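You operate a simulated robot arm through the tools that you are given. There is no shell and no other tool. Be economical: measure what you need, move in short steps, check, and stop when the job is done.

The job below is to be done with a simulated robot arm. You get a single attempt, and the scene is never put back.

Task
Park the stepper after a session.
Fine: bring the load lever back to 1, lock the pedals, lower the lever-side armrest and slide the seat back to 2.

Only the result counts: the job must be done as asked and must still hold three seconds after the hand-in. Knocking over, shifting, dropping, spilling or breaking anything else fails it.

Robot
A 7-joint arm with a two-finger parallel gripper, fixed in place. Base frame: the origin is at the foot of the arm, x ahead of it, y to its left, z up. Lengths are in m, angles in degrees, forces in N, time in s.
Its first joint turns from -166.0 to 166.0 degrees. Payload 4.4 kg.
The TCP is the grasp point between the finger pads, 0.023 m short of the fingertips. In the tool frame z runs along the fingers and y along their closing line. The gripper opens to 0.094 m. The fingers are 0.038 m wide and 0.01 m thick; the gripper's body (0.054 by 0.096 m) begins 0.039 m behind the TCP.
Orientation is told as [roll, pitch, yaw] about the base's x, y, z axes, in that order, counted from this pose: with the fingers straight down and closing along the base's y, the tool's x points along the base's -x, its y along +y and its z along -z.

Tools
- The arm moves only by the tool nudge_tool. Its argument "plan" is a list of rows, each an object of numbers (a shift or turn left out is 0, a gripper value left out holds the last): "hand": the opening, from 0 (shut) to 1 (fully open); "x", "y", "z": the shift along the tool's x, y, z in m; "ax", "ay", "az": the turn, a rotation vector about the tool's x, y, z in degrees. In form: [{"hand": .., "x": .., "y": .., "z": .., "ax": .., "ay": .., "az": ..}, ...]. A call has 1 to 20 rows; each row is the pose to reach, as a shift and turn from the pose commanded when the call began, along the tool's axes at that moment. Each row takes 0.2 s and may step no farther than 0.05 m and 8.6 degrees from the row before; otherwise, or with a gripper value out of range, the whole call is refused. Where a pose cannot be reached the arm comes as near as it can. A force on the tool above 90 N (or 10 N above the force at the start of the call, whichever is more), or a blocked arm, ends the call early, and 0.2 s more pass. Each finger travels about 0.072 m/s and halts on what it meets, pressing with about 39 N; the grip force reading is that of the motor and also rises with nothing between the fingers. The clock runs only during rows and for 0.2 s after the last one: add rows that repeat a pose to give the fingers time. The reply holds the time, the measured pose of the TCP, the force on the tool along the base axes, the opening and the grip force, in the units named above and with some noise, with the torque about the TCP (base axes, N m) and any sound that the robot's microphone picked up, and new pictures: "pictures" is both (left out), scene, wrist or none.
- Cameras (640 x 400 px; columns grow to the right, rows downward): "scene" is fixed at [0.0495, 0.5005, 1.0567]; the picture's right is [-0.60, -0.80, 0.00], its down [-0.14, 0.10, -0.98] and it looks along [0.79, -0.59, -0.17] (base axes); focal length 323 px, centre (320, 200). "wrist" rides on the gripper at [0.086, 0.016, -0.075] in the tool frame; the picture's right is [-0.18, 0.98, 0.00], its down [-0.58, -0.11, -0.81] and it looks along [-0.79, -0.15, 0.59] (tool axes); focal length 243 px, centre (320, 200). There is no depth. A picture from a camera that has moved, and an enlarged one, comes with that camera's place and axes in the base frame and with its lens.
- inspect(camera, box): a new picture of the part [left, top, right, bottom] of that camera's present view, enlarged. It takes no simulated time.
- hand_in(): hands the job in; it is judged then, once.

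Go step by step. Nothing tells you positions but the pictures and the camera data: compare them with the known pose of the tool, close in by small moves and look again before you grip or let go. The budget is 120 turns and 200 pictures, counting those below and the enlarged ones. Unless the task says otherwise, let go and move clear before handing in, and close with one line.

The tools are called after ">>>" by a JSON object that holds its "op" and its "data". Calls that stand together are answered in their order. nudge_tool: Moves the arm, as the interface text tells. Its arguments: {"type":"object","properties":{"plan":{"type":"array","items":{"type":"object","properties":{"hand":{"type":"number"},"x":{"type":"number"},"y":{"type":"number"},"z":{"type":"number"},"ax":{"type":"number"},"ay":{"type":"number"},"az":{"type":"number"}}}},"pictures":{"type":"string","enum":["both","scene","wrist","none"]}},"required":["plan"]} The other tools are called the same way: inspect (camera, box) takes an enlarged picture of a part of a camera's view; hand_in () hands the job in.

At the start:

```text
clock: 0.0
tcp_pos: [0.8534, -0.2215, 1.0357]
ee_rot: [0.0, 0.0, -0.1]
force: [0.1, 0.1, -0.5]
ft_torque: [0.0, -0.01, -0.01]
opening: 0.0941
grasp_force: 0.1
```

scene: 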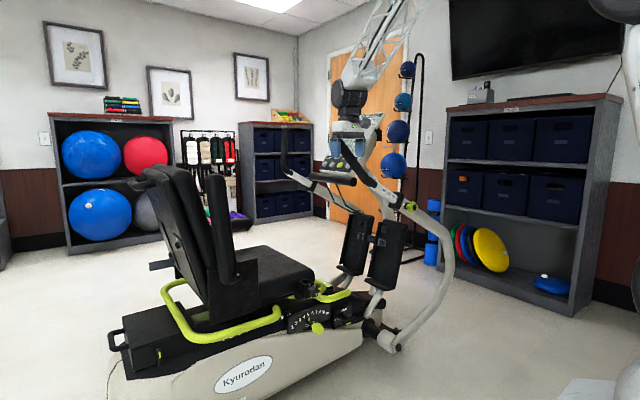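
wrist: 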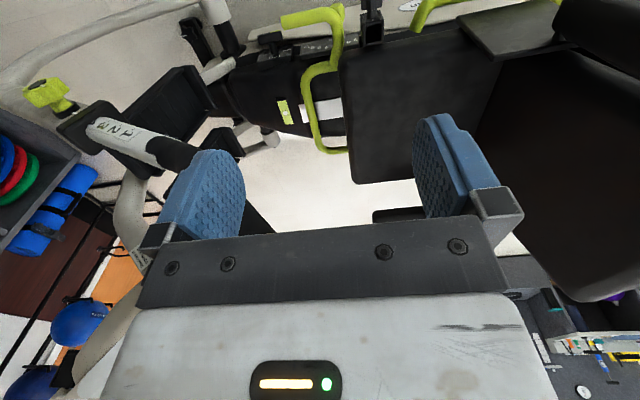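

I see a recumbent stepper with a seat, an armrest folded up, a console and a row of controls at the seat base. I'll zoom in on the controls first.

>>> {"op": "inspect", "data": {"camera": "scene", "box": [260, 270, 400, 360]}}

>>> {"op": "inspect", "data": {"camera": "scene", "box": [100, 150, 340, 300]}}

>>> {"op": "inspect", "data": {"camera": "scene", "box": [260, 80, 460, 205]}}

>>> {"op": "inspect", "data": {"camera": "wrist", "box": [200, 0, 520, 200]}}

```text
4.44 times, centred on (330, 315) of scene
camera zoom: at [0.0495, 0.5005, 1.0567], right [-0.6, -0.8, 0.0], down [-0.14, 0.1, -0.98], along [0.79, -0.59, -0.17], focal length 1437 px, centre (276, -311)
```

zoom: 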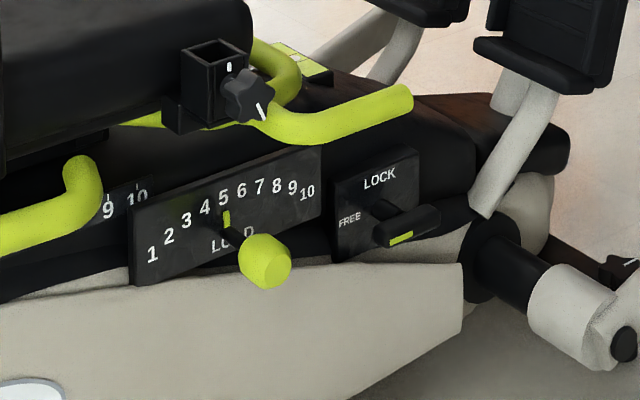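

```text
2.67 times, centred on (220, 225) of scene
camera zoom: at [0.0495, 0.5005, 1.0567], right [-0.6, -0.8, 0.0], down [-0.14, 0.1, -0.98], along [0.79, -0.59, -0.17], focal length 862 px, centre (587, 133)
```

zoom: 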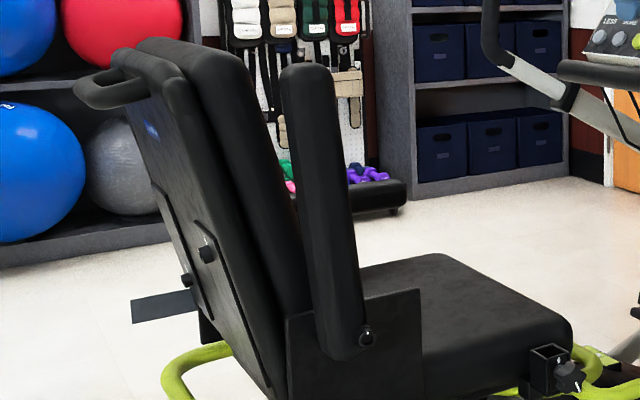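

```text
3.20 times, centred on (360, 142) of scene
camera zoom: at [0.0495, 0.5005, 1.0567], right [-0.6, -0.8, 0.0], down [-0.14, 0.1, -0.98], along [0.79, -0.59, -0.17], focal length 1034 px, centre (192, 384)
```

zoom: 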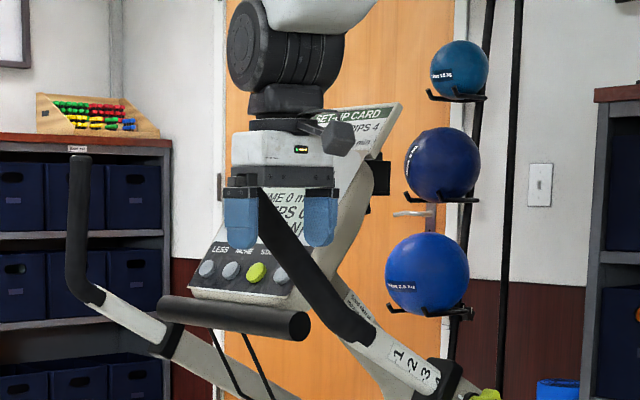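

```text
2.00 times, centred on (360, 100) of wrist
camera zoom: at [0.7698, -0.2046, 1.109], right [0.18, 0.98, 0.0], down [0.58, -0.11, 0.81], along [0.79, -0.15, -0.59], focal length 485 px, centre (240, 400)
```

zoom: 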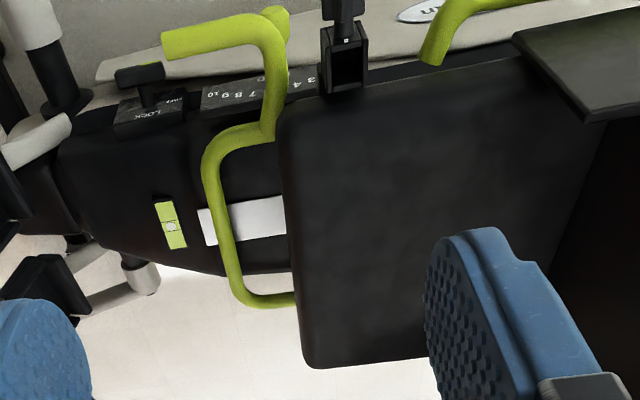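

>>> {"op": "inspect", "data": {"camera": "scene", "box": [330, 105, 400, 150]}}

>>> {"op": "inspect", "data": {"camera": "scene", "box": [280, 295, 360, 345]}}

>>> {"op": "inspect", "data": {"camera": "scene", "box": [100, 270, 300, 395]}}

>>> {"op": "inspect", "data": {"camera": "wrist", "box": [240, 0, 400, 100]}}

```text
8.89 times, centred on (365, 128) of scene
camera zoom: at [0.0495, 0.5005, 1.0567], right [-0.6, -0.8, 0.0], down [-0.14, 0.1, -0.98], along [0.79, -0.59, -0.17], focal length 2874 px, centre (-80, 844)
```

zoom: 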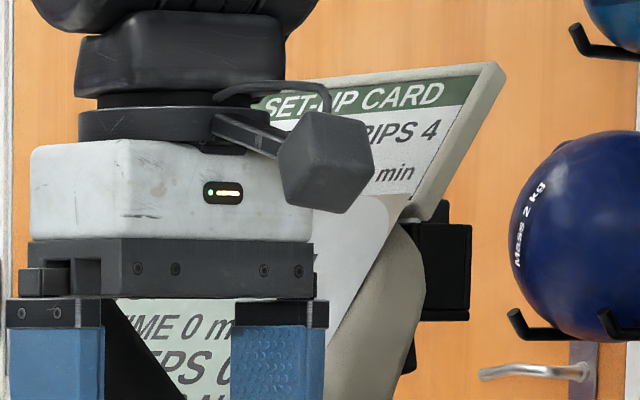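

```text
8.00 times, centred on (320, 320) of scene
camera zoom: at [0.0495, 0.5005, 1.0567], right [-0.6, -0.8, 0.0], down [-0.14, 0.1, -0.98], along [0.79, -0.59, -0.17], focal length 2586 px, centre (320, -760)
```

zoom: 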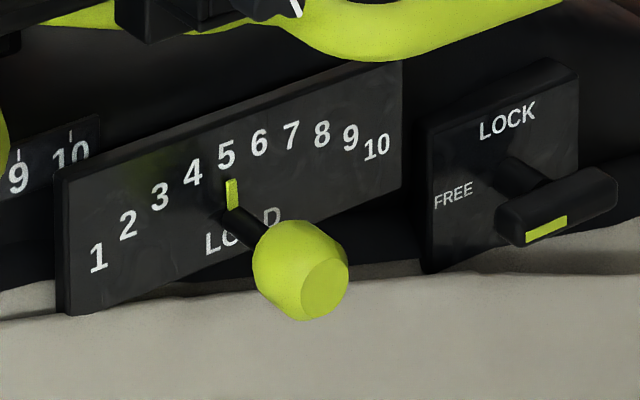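

```text
3.20 times, centred on (200, 332) of scene
camera zoom: at [0.0495, 0.5005, 1.0567], right [-0.6, -0.8, 0.0], down [-0.14, 0.1, -0.98], along [0.79, -0.59, -0.17], focal length 1034 px, centre (704, -224)
```

zoom: 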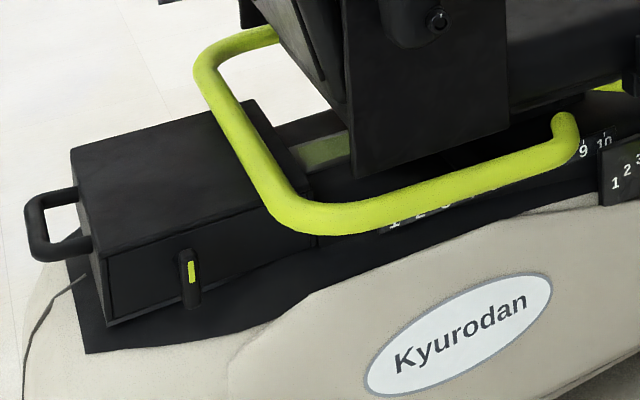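

```text
4.00 times, centred on (320, 50) of wrist
camera zoom: at [0.7698, -0.2046, 1.109], right [0.18, 0.98, 0.0], down [0.58, -0.11, 0.81], along [0.79, -0.15, -0.59], focal length 970 px, centre (320, 800)
```

zoom: 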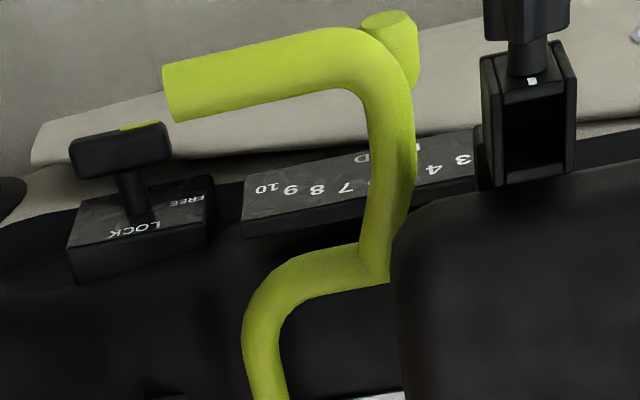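

I see the load lever at 5, the pedal handle at FREE, and green loops around the seat. I'll back away from the machine and turn the tool so the wrist camera ends up above the fingers.

>>> {"op": "nudge_tool", "data": {"plan": [{"x": 0.05}, {"x": 0.1}, {"x": 0.15}, {"x": 0.2}, {"x": 0.25}, {"x": 0.3}, {"x": 0.3, "az": 8.5}, {"x": 0.3, "az": 17}, {"x": 0.3, "az": 25.5}, {"x": 0.3, "az": 34}, {"x": 0.3, "az": 42.5}, {"x": 0.3, "az": 51}, {"x": 0.3, "az": 59.5}, {"x": 0.3, "az": 68}, {"x": 0.3, "az": 76.5}, {"x": 0.3, "az": 85}, {"x": 0.3, "az": 90}], "pictures": "both"}}

```text
clock: 3.6
tcp_pos: [0.5545, -0.2204, 1.0345]
ee_rot: [-0.1, 0.0, -90.1]
force: [0.2, -0.2, -0.2]
ft_torque: [0.0, -0.03, -0.01]
opening: 0.0937
grasp_force: 0.0
camera wrist: at [0.5726, -0.1342, 1.109], right [0.98, -0.19, 0.0], down [-0.11, -0.58, 0.81], along [-0.15, -0.79, -0.59], focal length 243 px, centre (320, 200)
```

scene: 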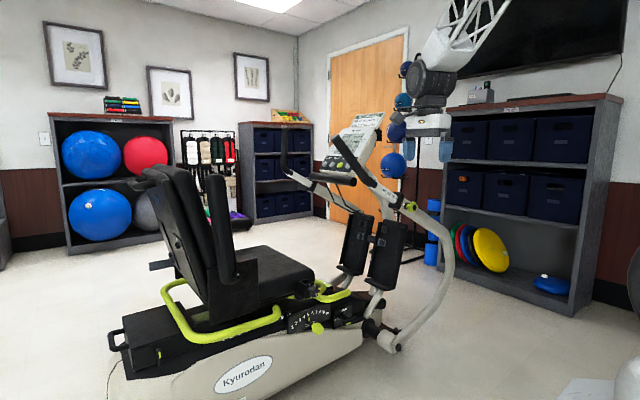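
wrist: 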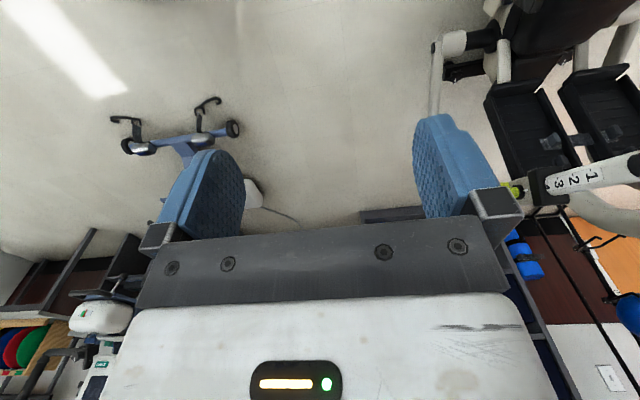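

The card on the console is now uncovered. I'll read it and finish the half turn.

>>> {"op": "inspect", "data": {"camera": "scene", "box": [320, 105, 400, 185]}}

>>> {"op": "nudge_tool", "data": {"plan": [{"az": 8.5}, {"az": 17}, {"az": 25.5}, {"az": 34}, {"az": 42.5}, {"az": 51}, {"az": 59.5}, {"az": 68}, {"az": 76.5}, {"az": 85}, {"az": 90}], "pictures": "none"}}

```text
5.00 times, centred on (360, 145) of scene
camera zoom: at [0.0495, 0.5005, 1.0567], right [-0.6, -0.8, 0.0], down [-0.14, 0.1, -0.98], along [0.79, -0.59, -0.17], focal length 1616 px, centre (120, 475)
```

zoom: 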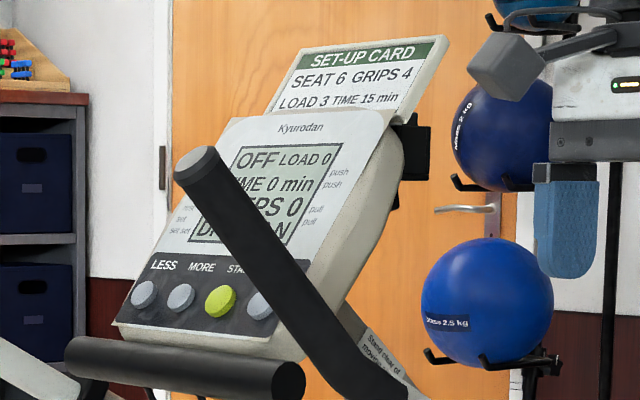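

```text
clock: 6.0
tcp_pos: [0.5556, -0.2213, 1.0347]
ee_rot: [-0.1, -0.1, 179.9]
force: [-0.3, 0.6, 0.2]
ft_torque: [-0.02, 0.01, -0.01]
opening: 0.0938
grasp_force: 0.1
```

The card is just the user's setup (it isn't the parking values). Now I'll tilt the tool forward until it is horizontal, to see the panel side.

>>> {"op": "nudge_tool", "data": {"plan": [{"ay": 8.5, "z": 0.03}, {"ay": 17, "z": 0.06}, {"ay": 25.5, "z": 0.09}, {"ay": 34, "z": 0.12}, {"ay": 42.5, "z": 0.15}, {"ay": 51, "z": 0.18}, {"ay": 59.5, "z": 0.22}, {"ay": 68, "z": 0.26}, {"ay": 76.5, "z": 0.3}, {"ay": 85, "z": 0.34}, {"ay": 90, "z": 0.38}, {"ay": 90, "z": 0.42}, {"ay": 90, "z": 0.46}, {"ay": 90, "z": 0.48}], "pictures": "both"}}

>>> {"op": "inspect", "data": {"camera": "scene", "box": [325, 130, 375, 180]}}

```text
clock: 9.0
tcp_pos: [0.5591, -0.222, 0.5615]
ee_rot: [149.7, 89.3, -30.4]
force: [-1.7, 0.9, -5.4]
ft_torque: [0.01, -0.35, -0.06]
opening: 0.094
grasp_force: 0.0
camera wrist: at [0.484, -0.238, 0.6469], right [0.0, -0.98, -0.18], down [-0.8, 0.11, -0.59], along [0.6, 0.14, -0.79], focal length 243 px, centre (320, 200)
```

scene: 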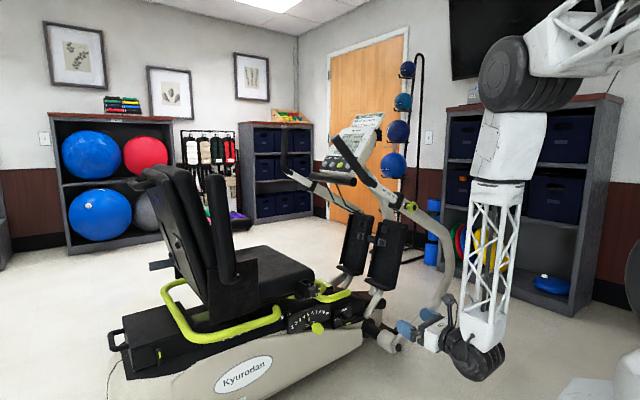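
wrist: 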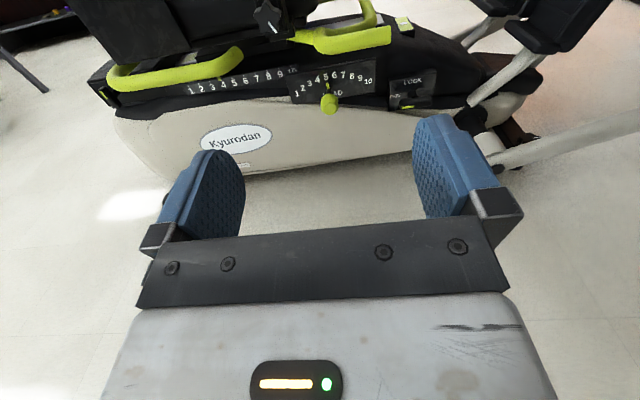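

```text
8.00 times, centred on (350, 155) of scene
camera zoom: at [0.0495, 0.5005, 1.0567], right [-0.6, -0.8, 0.0], down [-0.14, 0.1, -0.98], along [0.79, -0.59, -0.17], focal length 2586 px, centre (80, 560)
```

zoom: 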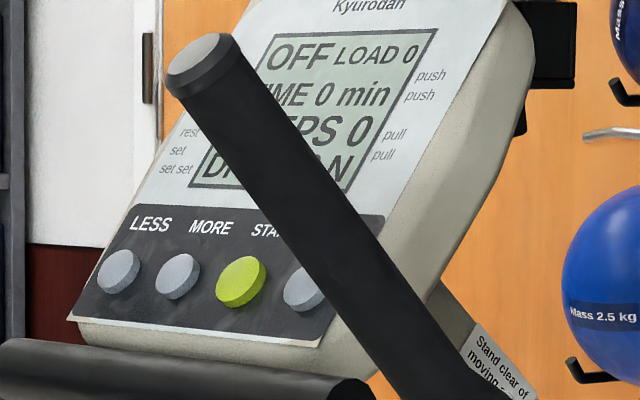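

Good view of the side. Let me enlarge the panel, the scale and the seat bars.

>>> {"op": "inspect", "data": {"camera": "wrist", "box": [90, 20, 330, 170]}}

>>> {"op": "inspect", "data": {"camera": "wrist", "box": [240, 0, 440, 125]}}

```text
2.67 times, centred on (210, 95) of wrist
camera zoom: at [0.484, -0.238, 0.6469], right [0.0, -0.98, -0.18], down [-0.8, 0.11, -0.59], along [0.6, 0.14, -0.79], focal length 647 px, centre (613, 480)
```

zoom: 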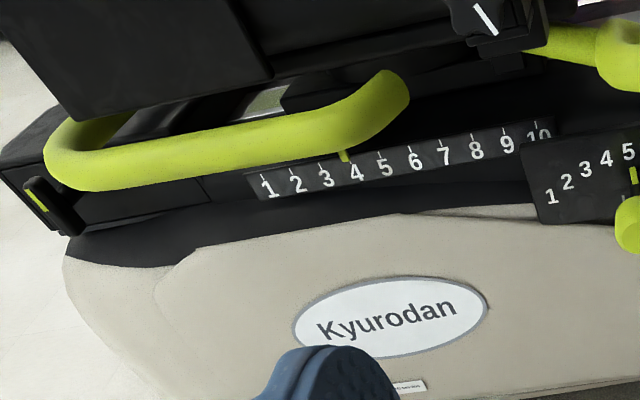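

```text
3.20 times, centred on (340, 62) of wrist
camera zoom: at [0.484, -0.238, 0.6469], right [0.0, -0.98, -0.18], down [-0.8, 0.11, -0.59], along [0.6, 0.14, -0.79], focal length 776 px, centre (256, 640)
```

zoom: 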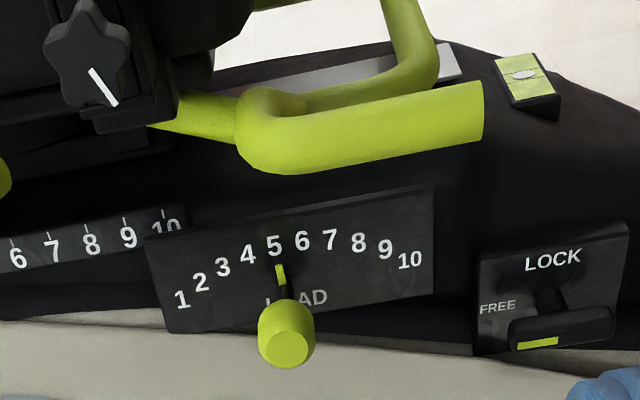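

The load lever appears to swing about an x-axis pivot near (y −0.213, z 0.22). Its knob is near (0.99, −0.203, 0.328), and the seat pointer is at about 4. I'll go to just in front of the load knob.

>>> {"op": "nudge_tool", "data": {"plan": [{"x": -0.045}, {"x": -0.09}, {"x": -0.135, "y": -0.01}, {"x": -0.18, "y": -0.019}, {"x": -0.21, "y": -0.019, "z": 0.03}, {"x": -0.2335, "y": -0.019, "z": 0.07}, {"x": -0.2335, "y": -0.019, "z": 0.12}, {"x": -0.2335, "y": -0.019, "z": 0.17}, {"x": -0.2335, "y": -0.019, "z": 0.22}, {"x": -0.2335, "y": -0.019, "z": 0.27}, {"x": -0.2335, "y": -0.019, "z": 0.31}, {"x": -0.2335, "y": -0.019, "z": 0.34}, {"x": -0.2335, "y": -0.019, "z": 0.34}]}}

```text
clock: 11.8
tcp_pos: [0.8972, -0.2007, 0.3201]
ee_rot: [-0.8, 90.0, 179.2]
force: [0.0, -0.1, -0.8]
ft_torque: [-0.01, 0.0, 0.04]
opening: 0.0939
grasp_force: 0.0
camera wrist: at [0.8228, -0.2174, 0.4069], right [0.0, -0.98, -0.18], down [-0.81, 0.11, -0.58], along [0.59, 0.15, -0.79], focal length 243 px, centre (320, 200)
```

scene: 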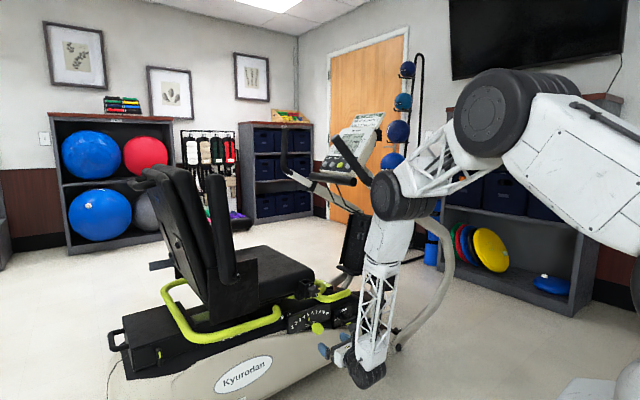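
wrist: 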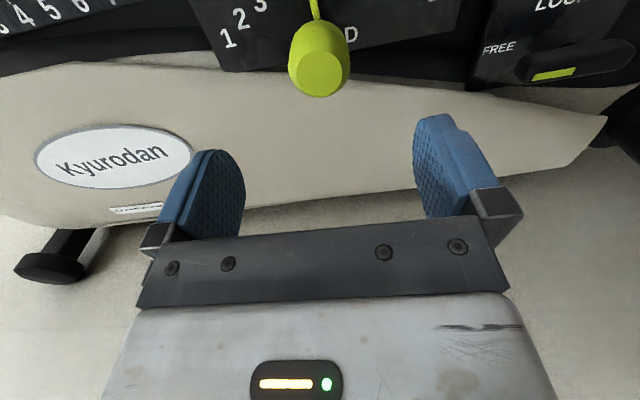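

The knob is centred between the fingers and estimates agree. I'll advance and close on it.

>>> {"op": "nudge_tool", "data": {"plan": [{"x": 0.009, "y": 0.002, "z": 0.04}, {"x": 0.009, "y": 0.002, "z": 0.08}, {"x": 0.009, "y": 0.002, "z": 0.105}, {"x": 0.009, "y": 0.002, "z": 0.105, "hand": 0.2}, {"x": 0.009, "y": 0.002, "z": 0.105, "hand": 0.2}, {"x": 0.009, "y": 0.002, "z": 0.105, "hand": 0.2}, {"x": 0.009, "y": 0.002, "z": 0.105, "hand": 0.2}]}}

```text
clock: 13.4
tcp_pos: [1.0011, -0.2027, 0.3301]
ee_rot: [-25.5, 90.0, 154.4]
force: [5.3, 3.7, -4.2]
ft_torque: [0.32, 0.17, -0.46]
opening: 0.0413
grasp_force: 44.9
camera wrist: at [0.9274, -0.2198, 0.4163], right [0.0, -0.98, -0.18], down [-0.81, 0.11, -0.58], along [0.59, 0.15, -0.79], focal length 243 px, centre (320, 200)
```

scene: 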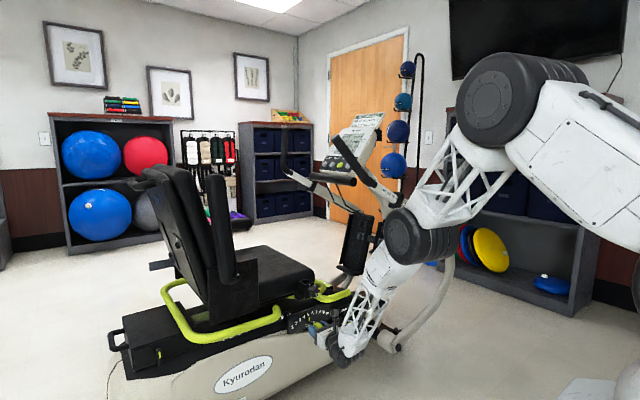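
wrist: 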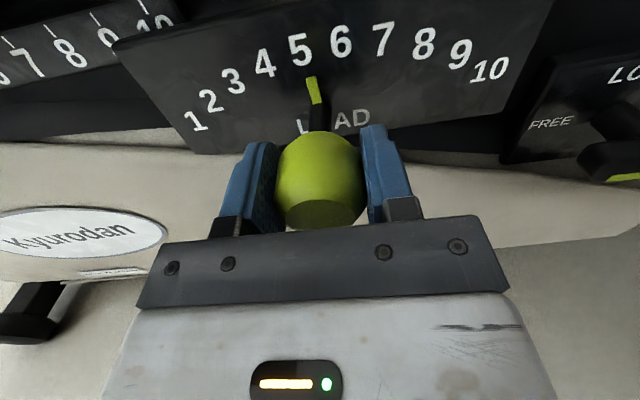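

Gripped at 41 mm. I'll swing it along the arc two marks and check.

>>> {"op": "nudge_tool", "data": {"plan": [{"x": -0.001, "y": -0.008}, {"x": -0.0024, "y": -0.0157}, {"x": -0.0045, "y": -0.0235}, {"x": -0.0071, "y": -0.031}, {"x": -0.0071, "y": -0.031}], "pictures": "wrist"}}

```text
clock: 14.6
tcp_pos: [1.0026, -0.1805, 0.3274]
ee_rot: [146.8, 89.9, -32.4]
force: [21.6, -7.2, 10.4]
ft_torque: [-0.61, -0.18, -0.87]
opening: 0.0414
grasp_force: 45.2
out of reach, approached as far as the arm can: row 4, 5
camera wrist: at [0.9277, -0.1972, 0.4122], right [0.01, -0.98, -0.18], down [-0.81, 0.1, -0.58], along [0.59, 0.16, -0.79], focal length 243 px, centre (320, 200)
```

wrist: 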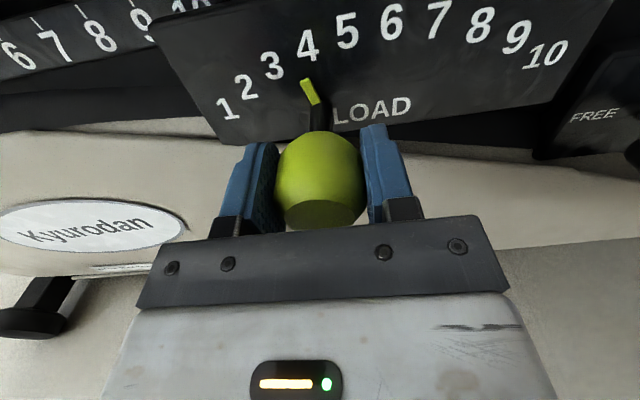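

The lever moves (pointer near 4), but the arm reports a reach limit, probably a wrist joint. I'll roll the tool with the lever, which should relieve it.

>>> {"op": "nudge_tool", "data": {"plan": [{"az": -6}, {"az": -12}, {"az": -18, "x": -0.003, "y": -0.006}, {"az": -18, "x": -0.007, "y": -0.012}], "pictures": "wrist"}}

```text
clock: 15.6
tcp_pos: [0.9985, -0.1747, 0.3187]
ee_rot: [89.9, 71.9, -89.1]
force: [-9.4, 16.0, 31.2]
ft_torque: [0.02, -0.4, -0.36]
opening: 0.0417
grasp_force: 45.2
out of reach, approached as far as the arm can: row 3, 4
camera wrist: at [0.9248, -0.1657, 0.4057], right [0.02, -0.99, 0.13], down [-0.81, -0.09, -0.59], along [0.59, -0.09, -0.8], focal length 243 px, centre (320, 200)
```

wrist: 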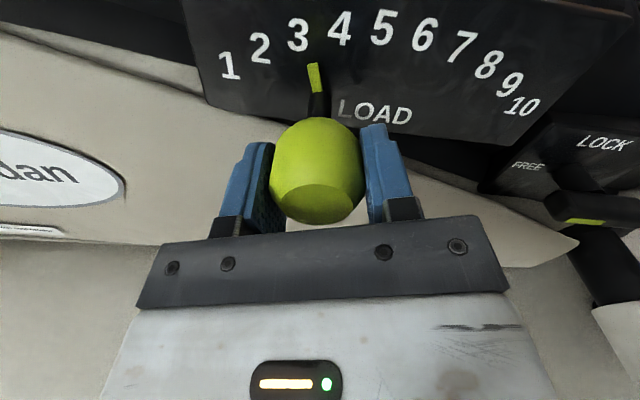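

>>> {"op": "nudge_tool", "data": {"plan": [{}], "pictures": "scene"}}

>>> {"op": "inspect", "data": {"camera": "scene", "box": [260, 240, 460, 365]}}

```text
clock: 16.0
tcp_pos: [0.9987, -0.1764, 0.3192]
ee_rot: [89.8, 71.9, -89.3]
force: [-6.9, 15.8, 30.6]
ft_torque: [0.04, -0.52, -0.38]
opening: 0.0413
grasp_force: 44.9
```

scene: 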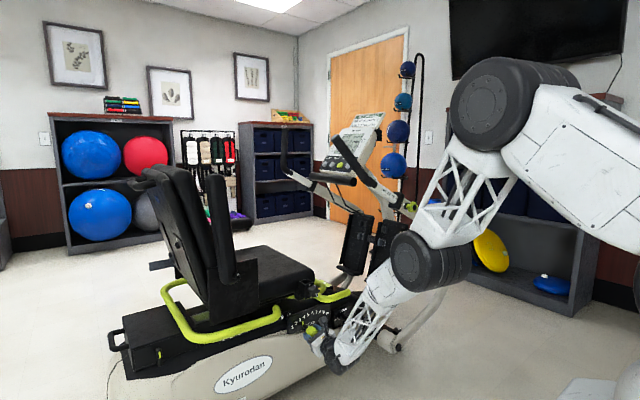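

```text
3.20 times, centred on (360, 302) of scene
camera zoom: at [0.0495, 0.5005, 1.0567], right [-0.6, -0.8, 0.0], down [-0.14, 0.1, -0.98], along [0.79, -0.59, -0.17], focal length 1034 px, centre (192, -128)
```

zoom: 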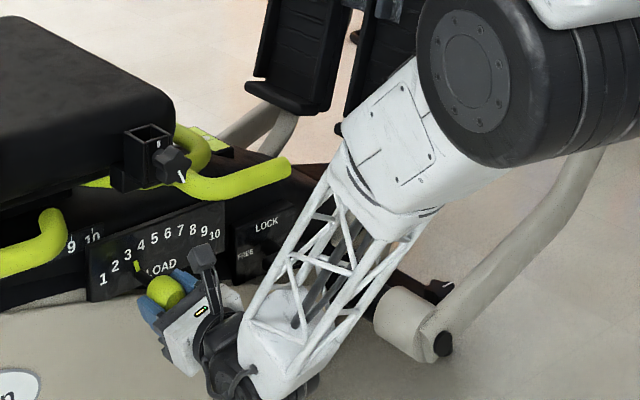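

The arm looks bent at its wrist limit; pitching the tool downward should unbend it. I'll open slightly, pitch 20° down about the knob, and look.

>>> {"op": "nudge_tool", "data": {"plan": [{"hand": 0.7}, {"hand": 0.7}, {"ay": -7, "hand": 0.7}, {"ay": -14, "hand": 0.7}, {"ay": -20, "hand": 0.7}, {"ay": -20, "hand": 0.7}]}}

```text
clock: 17.4
tcp_pos: [0.9977, -0.2018, 0.3218]
ee_rot: [41.2, 63.7, -139.1]
force: [0.5, -0.6, -0.3]
ft_torque: [0.01, -0.01, -0.02]
opening: 0.0656
grasp_force: 0.2
out of reach, approached as far as the arm can: row 3, 4, 5, 6
camera wrist: at [0.9577, -0.1872, 0.4276], right [-0.02, -0.99, 0.12], down [-0.96, -0.02, -0.28], along [0.28, -0.12, -0.95], focal length 243 px, centre (320, 200)
```

scene: 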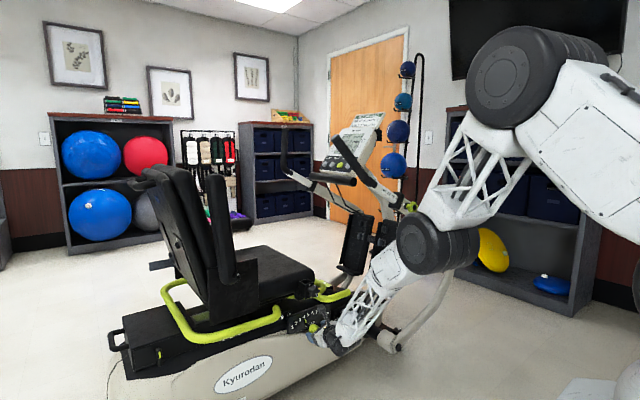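
wrist: 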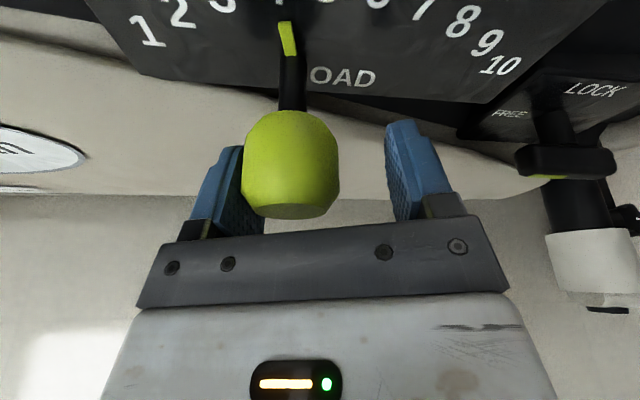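

Pitching down made it worse, and the lever was nudged back to about 4. I suspect my +180° roll wound the last joint against its limit, so I'll retract and unwind the other way.

>>> {"op": "nudge_tool", "data": {"plan": [{"hand": 1}, {"hand": 1, "z": -0.04}, {"hand": 1, "z": -0.08}, {"hand": 1, "z": -0.13}, {"hand": 1, "z": -0.18}, {"hand": 1, "z": -0.23}, {"hand": 1, "z": -0.28}, {"hand": 1, "z": -0.33, "ay": -8}, {"hand": 1, "z": -0.38, "ay": -16}, {"hand": 1, "z": -0.42, "ay": -24}, {"hand": 1, "z": -0.42, "ay": -32}, {"hand": 1, "z": -0.42, "ay": -40}, {"hand": 1, "z": -0.42, "ay": -48}, {"hand": 1, "z": -0.42, "ay": -56}, {"hand": 1, "z": -0.42, "ay": -64}, {"hand": 1, "z": -0.42, "ay": -70}], "pictures": "scene"}}

```text
clock: 20.8
tcp_pos: [0.6026, -0.1558, 0.4568]
ee_rot: [18.1, 0.0, 180.0]
force: [0.7, -0.5, -0.2]
ft_torque: [0.03, 0.06, 0.01]
opening: 0.094
grasp_force: 0.1
out of reach, approached as far as the arm can: row 2, 3, 4, 5, 6, 7, 8, 9, 10, 11, 12, 13, 14
```

scene: 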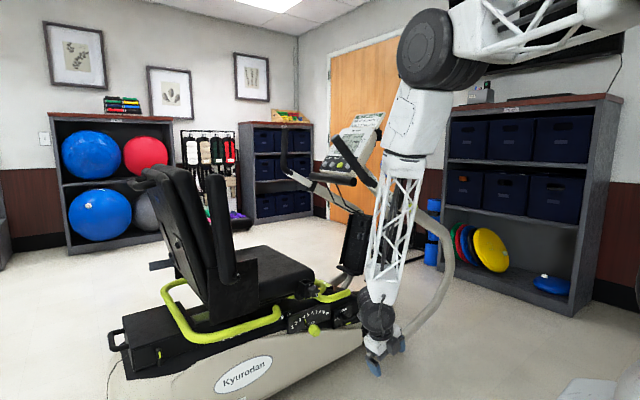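

>>> {"op": "nudge_tool", "data": {"plan": [{"z": -0.04, "ax": 6}, {"z": -0.08, "ax": 12}, {"z": -0.12, "ax": 18}, {"z": -0.16, "ax": 18}, {"z": -0.2, "ax": 18}, {"z": -0.24, "ax": 18}, {"z": -0.28, "ax": 18}, {"z": -0.32, "ax": 18}], "pictures": "none"}}

>>> {"op": "nudge_tool", "data": {"plan": [{"az": -8.5}, {"az": -17}, {"az": -25.5}, {"az": -34}, {"az": -42.5}, {"az": -51}, {"az": -59.5}, {"az": -68}, {"az": -76.5}, {"az": -85}, {"az": -93.5}, {"az": -102}, {"az": -110.5}, {"az": -119}, {"az": -127.5}, {"az": -136}, {"az": -144.5}, {"az": -153}, {"az": -161.5}, {"az": -170}], "pictures": "none"}}

>>> {"op": "nudge_tool", "data": {"plan": [{"az": -8.5}, {"az": -17}, {"az": -25.5}, {"az": -34}, {"az": -42.5}, {"az": -51}, {"az": -59.5}, {"az": -68}, {"az": -76.5}, {"az": -85}, {"az": -93.5}, {"az": -102}, {"az": -110.5}, {"az": -119}, {"az": -127.5}, {"az": -136}, {"az": -144.5}, {"az": -153}, {"az": -161.5}, {"az": -170}], "pictures": "scene"}}

```text
clock: 22.6
tcp_pos: [0.5955, -0.0739, 0.6823]
ee_rot: [5.2, 1.3, -180.0]
force: [-0.8, 0.4, -1.1]
ft_torque: [0.0, -0.05, -0.02]
opening: 0.0938
grasp_force: 0.1
out of reach, approached as far as the arm can: row 3, 4, 5, 6, 7, 8
```

```text
clock: 26.8
tcp_pos: [0.5128, -0.0816, 0.6422]
ee_rot: [-0.2, -0.1, -14.3]
force: [0.9, -0.1, -0.3]
ft_torque: [0.01, 0.02, -0.01]
opening: 0.094
grasp_force: 0.1
out of reach, approached as far as the arm can: row 1, 2, 3, 4, 5, 6, 7, 8, 9, 10, 11, 12, 13, 14, 15, 16, 17, 18, 19, 20
```

```text
clock: 31.0
tcp_pos: [0.5149, -0.0798, 0.6449]
ee_rot: [0.3, 0.3, 155.7]
force: [0.6, -0.1, -0.6]
ft_torque: [0.0, 0.01, 0.01]
opening: 0.0941
grasp_force: 0.0
out of reach, approached as far as the arm can: row 7, 8, 9, 10, 11
```

scene: 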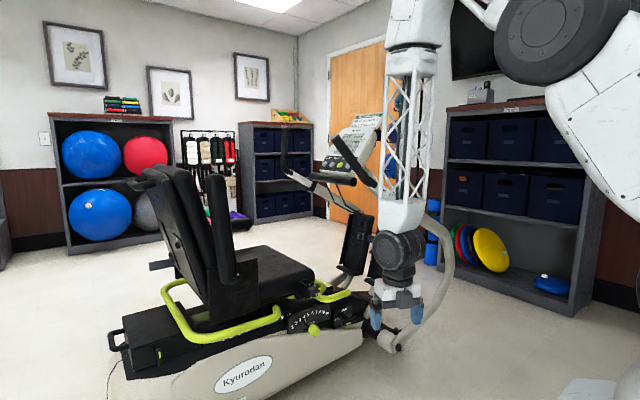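

>>> {"op": "nudge_tool", "data": {"plan": [{"az": -8}, {"az": -16}, {"az": -24.3}], "pictures": "none"}}

>>> {"op": "nudge_tool", "data": {"plan": [{"ay": 8.5, "z": 0.02}, {"ay": 17, "z": 0.04}, {"ay": 25.5, "z": 0.06}, {"ay": 34, "z": 0.08}, {"ay": 42.5, "z": 0.1}, {"ay": 51, "z": 0.12}, {"ay": 59.5, "z": 0.14}, {"ay": 68, "z": 0.16}, {"ay": 76.5, "z": 0.18}, {"ay": 85, "z": 0.2}, {"ay": 90, "z": 0.22}, {"ay": 90, "z": 0.22}], "pictures": "both"}}

```text
clock: 31.8
tcp_pos: [0.516, -0.079, 0.6455]
ee_rot: [0.4, 0.1, -180.0]
force: [-0.1, 0.0, 0.0]
ft_torque: [-0.03, -0.02, 0.02]
opening: 0.094
grasp_force: 0.0
```

```text
clock: 34.4
tcp_pos: [0.5313, -0.0424, 0.428]
ee_rot: [-91.3, 81.8, 86.1]
force: [-0.5, 0.3, -0.5]
ft_torque: [0.02, -0.01, -0.01]
opening: 0.0939
grasp_force: 0.1
out of reach, approached as far as the arm can: row 5, 6, 7, 8, 9, 10, 11, 12
camera wrist: at [0.4564, -0.0676, 0.5101], right [-0.04, -0.95, -0.32], down [-0.8, 0.23, -0.56], along [0.6, 0.23, -0.76], focal length 243 px, centre (320, 200)
```

scene: 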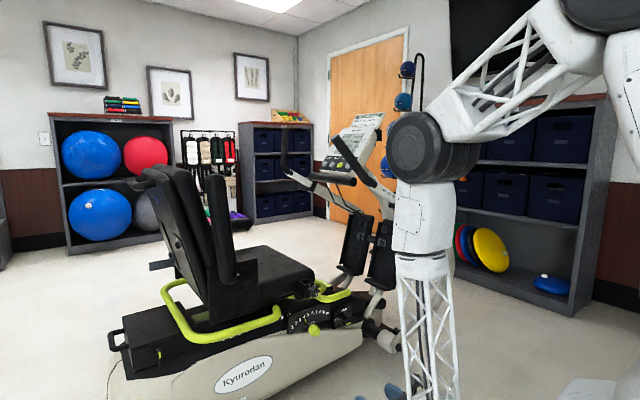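
wrist: 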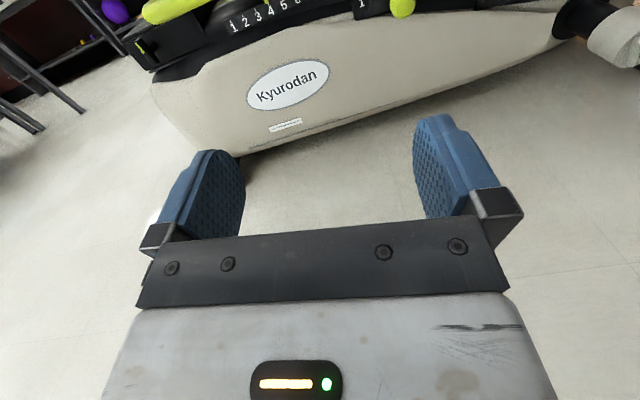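

>>> {"op": "nudge_tool", "data": {"plan": [{"z": 0.045}, {"z": 0.09}, {"z": 0.13, "y": 0.02, "az": -3}, {"z": 0.17, "y": 0.04, "az": -6, "x": -0.01}, {"z": 0.21, "y": 0.07, "az": -8, "x": -0.03}, {"z": 0.24, "y": 0.1, "az": -8, "x": -0.05}, {"z": 0.27, "y": 0.12, "az": -8, "x": -0.07}, {"z": 0.3, "y": 0.14, "az": -8, "x": -0.085}], "pictures": "both"}}

```text
refused: row 5 steps farther than a row can; nothing moved
```

>>> {"op": "nudge_tool", "data": {"plan": [{"z": 0.045}, {"z": 0.09}, {"z": 0.13, "y": 0.02, "az": -3}, {"z": 0.17, "y": 0.04, "az": -6, "x": -0.01}, {"z": 0.2, "y": 0.065, "az": -8, "x": -0.03}, {"z": 0.23, "y": 0.09, "az": -8, "x": -0.05}, {"z": 0.26, "y": 0.115, "az": -8, "x": -0.07}, {"z": 0.29, "y": 0.14, "az": -8, "x": -0.085}], "pictures": "both"}}

```text
clock: 36.2
tcp_pos: [0.8214, -0.1949, 0.4442]
ee_rot: [-90.7, 87.6, 87.8]
force: [-3.3, -0.1, -2.8]
ft_torque: [0.01, -0.16, -0.01]
opening: 0.0942
grasp_force: 0.0
out of reach, approached as far as the arm can: row 3, 4, 5, 6, 7, 8
camera wrist: at [0.7471, -0.2135, 0.5302], right [-0.02, -0.97, -0.23], down [-0.8, 0.15, -0.58], along [0.6, 0.17, -0.79], focal length 243 px, centre (320, 200)
```

scene: 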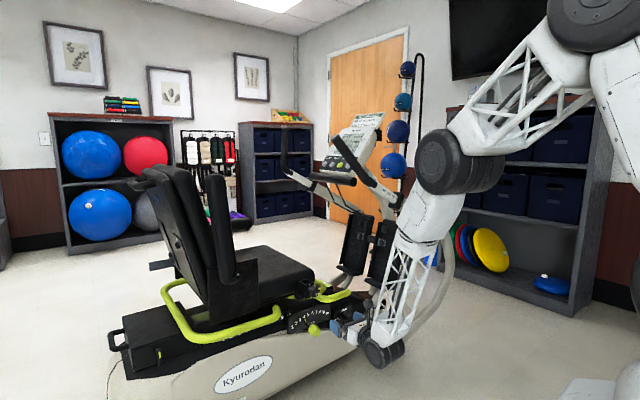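
wrist: 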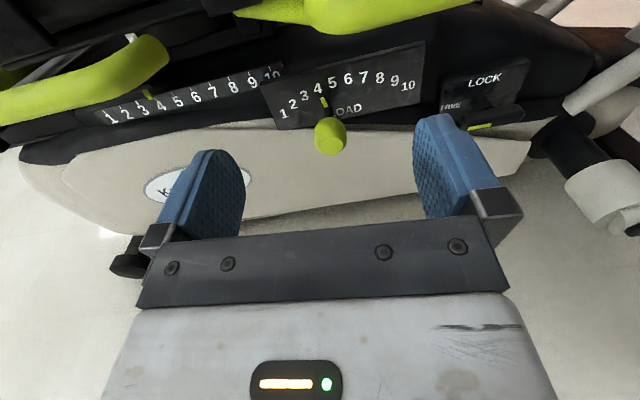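

The outward-horizontal tool at this height forces the wrist to its limit. I'll go back to the natural starting posture (tool down, yaw 0, extended), then use a moderate tilt of about 45–55° with the camera on the robot's side.

>>> {"op": "nudge_tool", "data": {"plan": [{"z": -0.045}, {"z": -0.09, "ay": -8}, {"z": -0.13, "ay": -16}, {"z": -0.17, "ay": -24}, {"z": -0.2, "ay": -32, "x": 0.03}, {"z": -0.22, "ay": -40, "x": 0.07}, {"z": -0.22, "ay": -48, "x": 0.11}, {"z": -0.22, "ay": -56, "x": 0.15}, {"z": -0.22, "ay": -64, "x": 0.19}, {"z": -0.22, "ay": -72, "x": 0.23}, {"z": -0.22, "ay": -80, "x": 0.27}, {"z": -0.22, "ay": -88, "x": 0.31}, {"z": -0.22, "ay": -88, "x": 0.35}, {"z": -0.22, "ay": -88, "x": 0.4}], "pictures": "none"}}

>>> {"op": "nudge_tool", "data": {"plan": [{"az": 8.5}, {"az": 17}, {"az": 25.5}, {"az": 34}, {"az": 42.5}, {"az": 51}, {"az": 59.5}, {"az": 68}, {"az": 76.5}, {"az": 85}, {"az": 93.5}, {"az": 102}, {"az": 110.5}, {"az": 119}, {"az": 127.5}, {"az": 136}, {"az": 144.5}, {"az": 153}, {"az": 161.5}, {"az": 170}], "pictures": "scene"}}

```text
clock: 39.2
tcp_pos: [0.5959, -0.1831, 0.7379]
ee_rot: [-1.2, 6.7, 177.4]
force: [-1.5, 0.2, -0.7]
ft_torque: [0.0, -0.03, 0.0]
opening: 0.0938
grasp_force: 0.0
out of reach, approached as far as the arm can: row 1, 2, 3, 4, 5, 11, 12, 13, 14
```

```text
clock: 43.4
tcp_pos: [0.5967, -0.183, 0.7395]
ee_rot: [-0.1, -6.9, 7.5]
force: [0.2, -0.1, 0.8]
ft_torque: [0.03, -0.02, -0.03]
opening: 0.0938
grasp_force: 0.0
```

scene: 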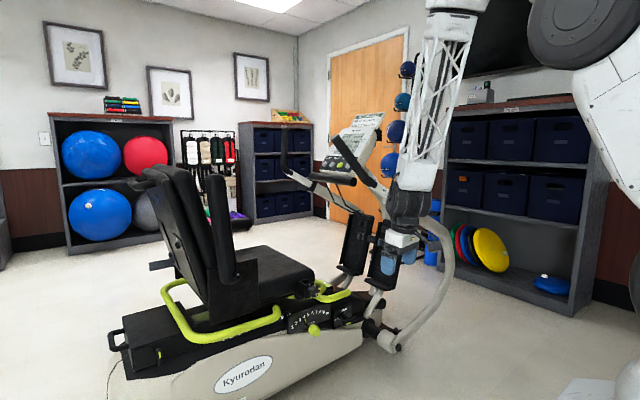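

>>> {"op": "nudge_tool", "data": {"plan": [{"z": -0.04, "az": 4}, {"z": -0.08, "az": 7.5}, {"z": -0.12, "az": 7.5}, {"z": -0.16, "az": 7.5, "x": -0.01}, {"z": -0.19, "az": 7.5, "x": -0.04}, {"z": -0.22, "az": 7.5, "x": -0.07}, {"z": -0.25, "az": 7.5, "x": -0.1}, {"z": -0.28, "az": 7.5, "x": -0.14}, {"z": -0.28, "az": 7.5, "x": -0.19}, {"z": -0.28, "az": 7.5, "x": -0.24}], "pictures": "scene"}}

```text
clock: 45.6
tcp_pos: [0.6446, -0.1474, 0.9202]
ee_rot: [5.3, -10.0, 0.0]
force: [0.1, -0.5, 1.0]
ft_torque: [0.02, -0.01, -0.01]
opening: 0.094
grasp_force: 0.2
out of reach, approached as far as the arm can: row 1, 2, 3, 4, 5, 6, 7, 8, 9, 10
```

scene: 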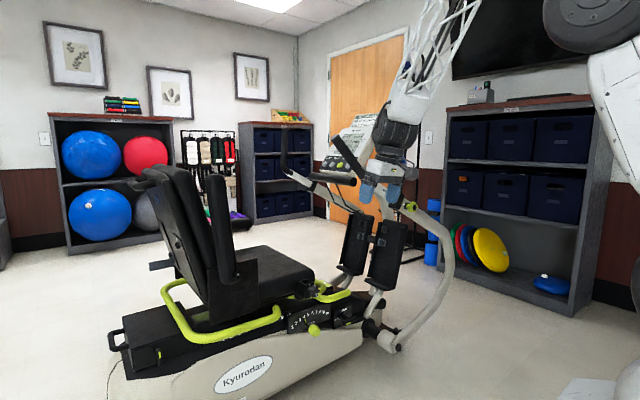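

>>> {"op": "nudge_tool", "data": {"plan": [{"x": -0.04, "ay": 3}, {"x": -0.08, "ay": 6}, {"x": -0.12, "ay": 9}, {"x": -0.12, "ay": 9}], "pictures": "none"}}

```text
clock: 46.6
tcp_pos: [0.6548, -0.1397, 0.9083]
ee_rot: [6.7, -7.2, 0.3]
force: [0.4, 0.4, 0.0]
ft_torque: [-0.04, 0.04, 0.03]
opening: 0.0938
grasp_force: 0.0
out of reach, approached as far as the arm can: row 1, 2, 3, 4
```

The arm is still stuck against a joint limit. I'll test whether a different roll frees it.

>>> {"op": "nudge_tool", "data": {"plan": [{"az": -8}, {"az": -16}, {"az": -24}, {"az": -32}, {"az": -40}, {"az": -48}, {"az": -56}, {"az": -64}], "pictures": "none"}}

>>> {"op": "nudge_tool", "data": {"plan": [{"z": 0.01}, {"z": 0.0}], "pictures": "scene"}}

```text
clock: 48.4
tcp_pos: [0.6548, -0.1356, 0.9073]
ee_rot: [-3.6, -9.1, 65.1]
force: [0.5, 0.5, 0.4]
ft_torque: [0.01, -0.01, 0.0]
opening: 0.0939
grasp_force: 0.0
```

```text
clock: 49.0
tcp_pos: [0.6562, -0.1357, 0.9069]
ee_rot: [-3.7, -9.2, 65.1]
force: [1.7, 0.2, 0.3]
ft_torque: [0.02, -0.02, 0.02]
opening: 0.0943
grasp_force: 0.1
```

scene: 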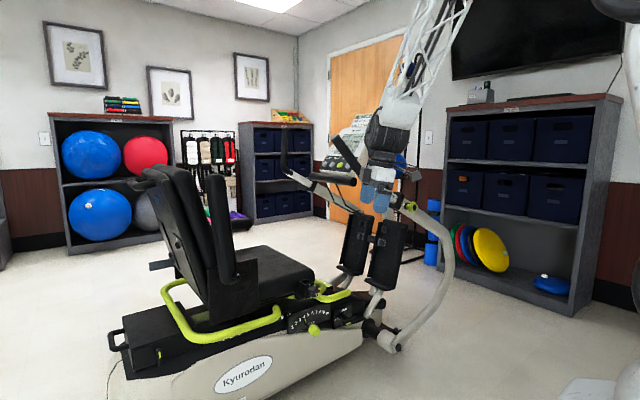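

That freed it. I'll extend out to the start area from here, then roll back.

>>> {"op": "nudge_tool", "data": {"plan": [{"y": -0.03, "z": -0.02}, {"y": -0.07, "z": -0.04}, {"y": -0.11, "z": -0.06}, {"y": -0.15, "z": -0.08}, {"y": -0.19, "z": -0.1}, {"y": -0.217, "z": -0.12}], "pictures": "none"}}

>>> {"op": "nudge_tool", "data": {"plan": [{"az": 8}, {"az": 16}, {"az": 24}, {"az": 32}, {"az": 40}, {"az": 48}, {"az": 56}, {"az": 65}], "pictures": "scene"}}

```text
clock: 50.4
tcp_pos: [0.7662, -0.2175, 0.9862]
ee_rot: [-3.9, -11.5, 65.3]
force: [1.3, -0.2, -1.9]
ft_torque: [0.03, -0.03, 0.0]
opening: 0.0939
grasp_force: 0.0
out of reach, approached as far as the arm can: row 1, 2, 3, 4, 5, 6
```

```text
refused: row 8 steps farther than a row can; nothing moved
```

>>> {"op": "nudge_tool", "data": {"plan": [{"ay": 6, "ax": -2}, {"ay": 11.5, "ax": -3.9}, {"ay": 11.5, "ax": -3.9}], "pictures": "none"}}

>>> {"op": "nudge_tool", "data": {"plan": [{"az": 8}, {"az": 16}, {"az": 24}, {"az": 32}, {"az": 40}, {"az": 48}, {"az": 56}, {"az": 64}], "pictures": "scene"}}

```text
clock: 51.2
tcp_pos: [0.7666, -0.2164, 0.9862]
ee_rot: [-4.1, -11.7, 65.2]
force: [-0.4, -0.3, -0.7]
ft_torque: [0.03, 0.0, 0.04]
opening: 0.0941
grasp_force: 0.1
out of reach, approached as far as the arm can: row 1, 2, 3
```

```text
clock: 53.0
tcp_pos: [0.7679, -0.218, 0.9846]
ee_rot: [8.8, -8.6, 0.1]
force: [-0.6, 0.1, -0.3]
ft_torque: [-0.02, 0.01, -0.02]
opening: 0.0942
grasp_force: 0.1
```

scene: 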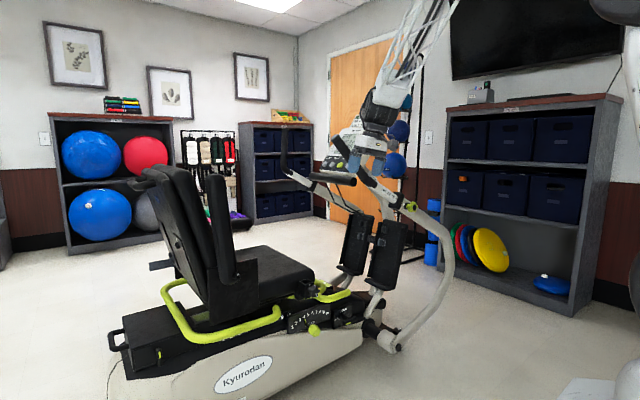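

In this wrist branch the tool prefers leaning outward, which suits the panel. I'll tilt it to about 50° and come down in front of the panel to see if that's free of limits.

>>> {"op": "nudge_tool", "data": {"plan": [{"ay": -8, "ax": 2, "x": 0.03}, {"ay": -16, "ax": 4, "x": 0.06}, {"ay": -24, "ax": 6, "x": 0.09}, {"ay": -32, "ax": 8, "x": 0.12, "z": 0.02}, {"ay": -40, "ax": 8, "x": 0.13, "z": 0.06}, {"ay": -40, "ax": 8, "x": 0.13, "z": 0.1}, {"ay": -40, "ax": 8, "x": 0.13, "z": 0.15}, {"ay": -40, "ax": 8, "x": 0.13, "z": 0.2}, {"ay": -40, "ax": 8, "x": 0.13, "z": 0.25}, {"ay": -40, "ax": 8, "x": 0.13, "z": 0.3}, {"ay": -40, "ax": 8, "x": 0.13, "z": 0.35}, {"ay": -40, "ax": 8, "x": 0.13, "z": 0.4}], "pictures": "both"}}

```text
clock: 55.6
tcp_pos: [0.6989, -0.1566, 0.5736]
ee_rot: [2.6, -48.5, -4.3]
force: [0.2, 0.4, 1.0]
ft_torque: [0.01, 0.03, 0.02]
opening: 0.0937
grasp_force: 0.1
camera wrist: at [0.5873, -0.1364, 0.5588], right [0.16, 0.97, 0.17], down [-0.22, -0.13, 0.97], along [0.96, -0.19, 0.2], focal length 243 px, centre (320, 200)
```

scene: 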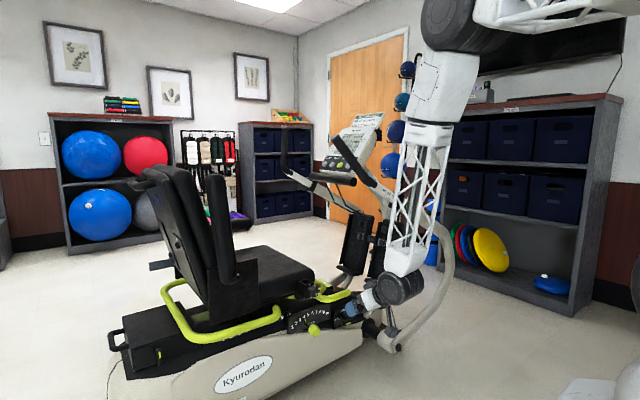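
wrist: 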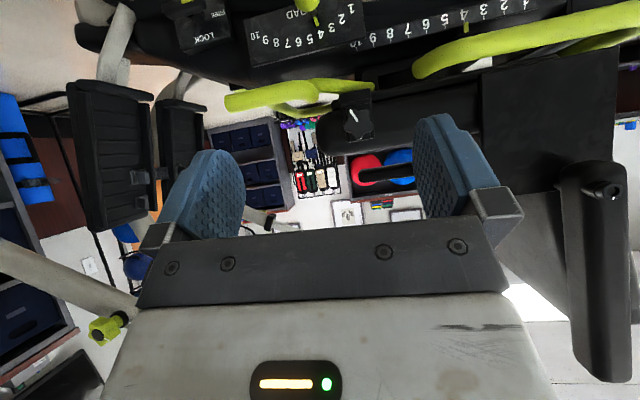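

No limits here. I'll move to just ahead of the load knob along the tool axis.

>>> {"op": "nudge_tool", "data": {"plan": [{"ax": -0.3, "az": -1.4, "y": -0.006, "z": 0.045, "x": -0.003}, {"ax": -0.6, "az": -2.8, "y": -0.012, "z": 0.09, "x": -0.006}, {"ax": -0.6, "az": -2.8, "y": -0.018, "z": 0.135, "x": -0.01}, {"ax": -0.6, "az": -2.8, "y": -0.018, "z": 0.18, "x": -0.014}, {"ax": -0.6, "az": -2.8, "y": -0.018, "z": 0.22, "x": -0.014}, {"ax": -0.6, "az": -2.8, "y": -0.018, "z": 0.25, "x": -0.014}], "pictures": "both"}}

```text
clock: 57.0
tcp_pos: [0.8938, -0.1779, 0.4179]
ee_rot: [0.1, -48.4, 0.1]
force: [0.4, 0.4, 0.2]
ft_torque: [-0.01, 0.03, 0.0]
opening: 0.0941
grasp_force: 0.1
camera wrist: at [0.7806, -0.1622, 0.4023], right [0.12, 0.98, 0.14], down [-0.22, -0.11, 0.97], along [0.97, -0.15, 0.2], focal length 243 px, centre (320, 200)
```

scene: 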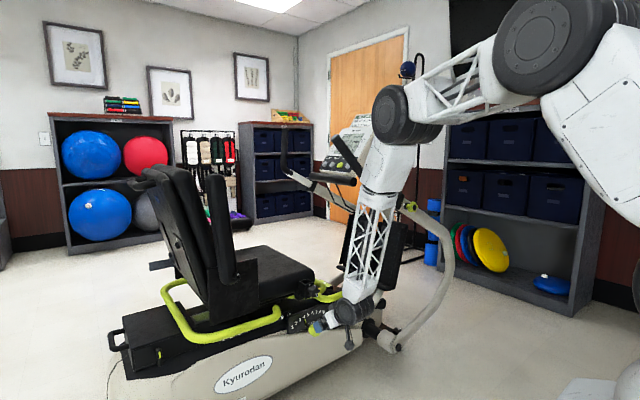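
wrist: 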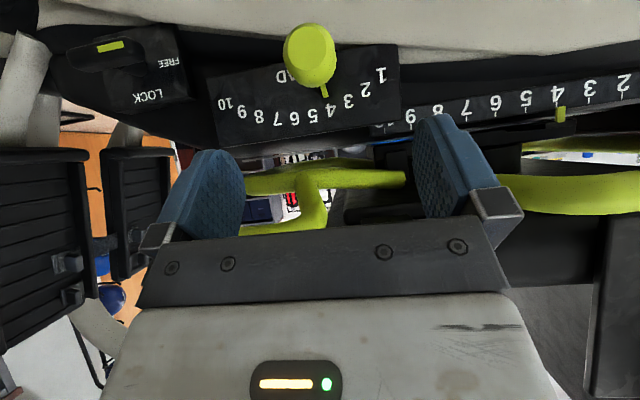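

>>> {"op": "nudge_tool", "data": {"plan": [{"x": -0.003, "y": -0.006, "z": 0.045}, {"x": -0.0046, "y": -0.009, "z": 0.09}, {"x": -0.0046, "y": -0.009, "z": 0.12}, {"x": -0.0046, "y": -0.009, "z": 0.138}, {"x": -0.0046, "y": -0.009, "z": 0.138, "hand": 0.2}, {"x": -0.0046, "y": -0.009, "z": 0.138, "hand": 0.2}, {"x": -0.0046, "y": -0.009, "z": 0.138, "hand": 0.2}, {"x": -0.0046, "y": -0.009, "z": 0.138, "hand": 0.2}], "pictures": "both"}}

```text
clock: 58.8
tcp_pos: [0.9978, -0.1867, 0.33]
ee_rot: [0.1, -48.4, 0.0]
force: [11.5, -1.6, -13.4]
ft_torque: [0.12, 0.08, 0.05]
opening: 0.0411
grasp_force: 45.2
camera wrist: at [0.8858, -0.1706, 0.3144], right [0.12, 0.98, 0.14], down [-0.22, -0.11, 0.97], along [0.97, -0.15, 0.2], focal length 243 px, centre (320, 200)
```

scene: 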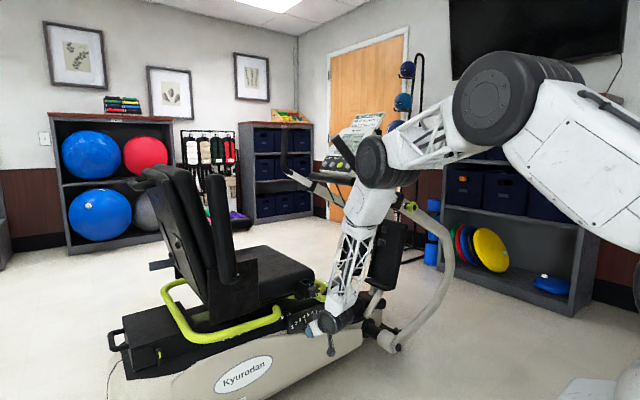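
wrist: 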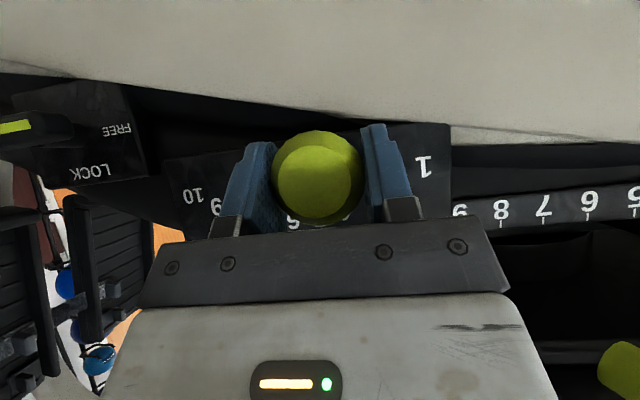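

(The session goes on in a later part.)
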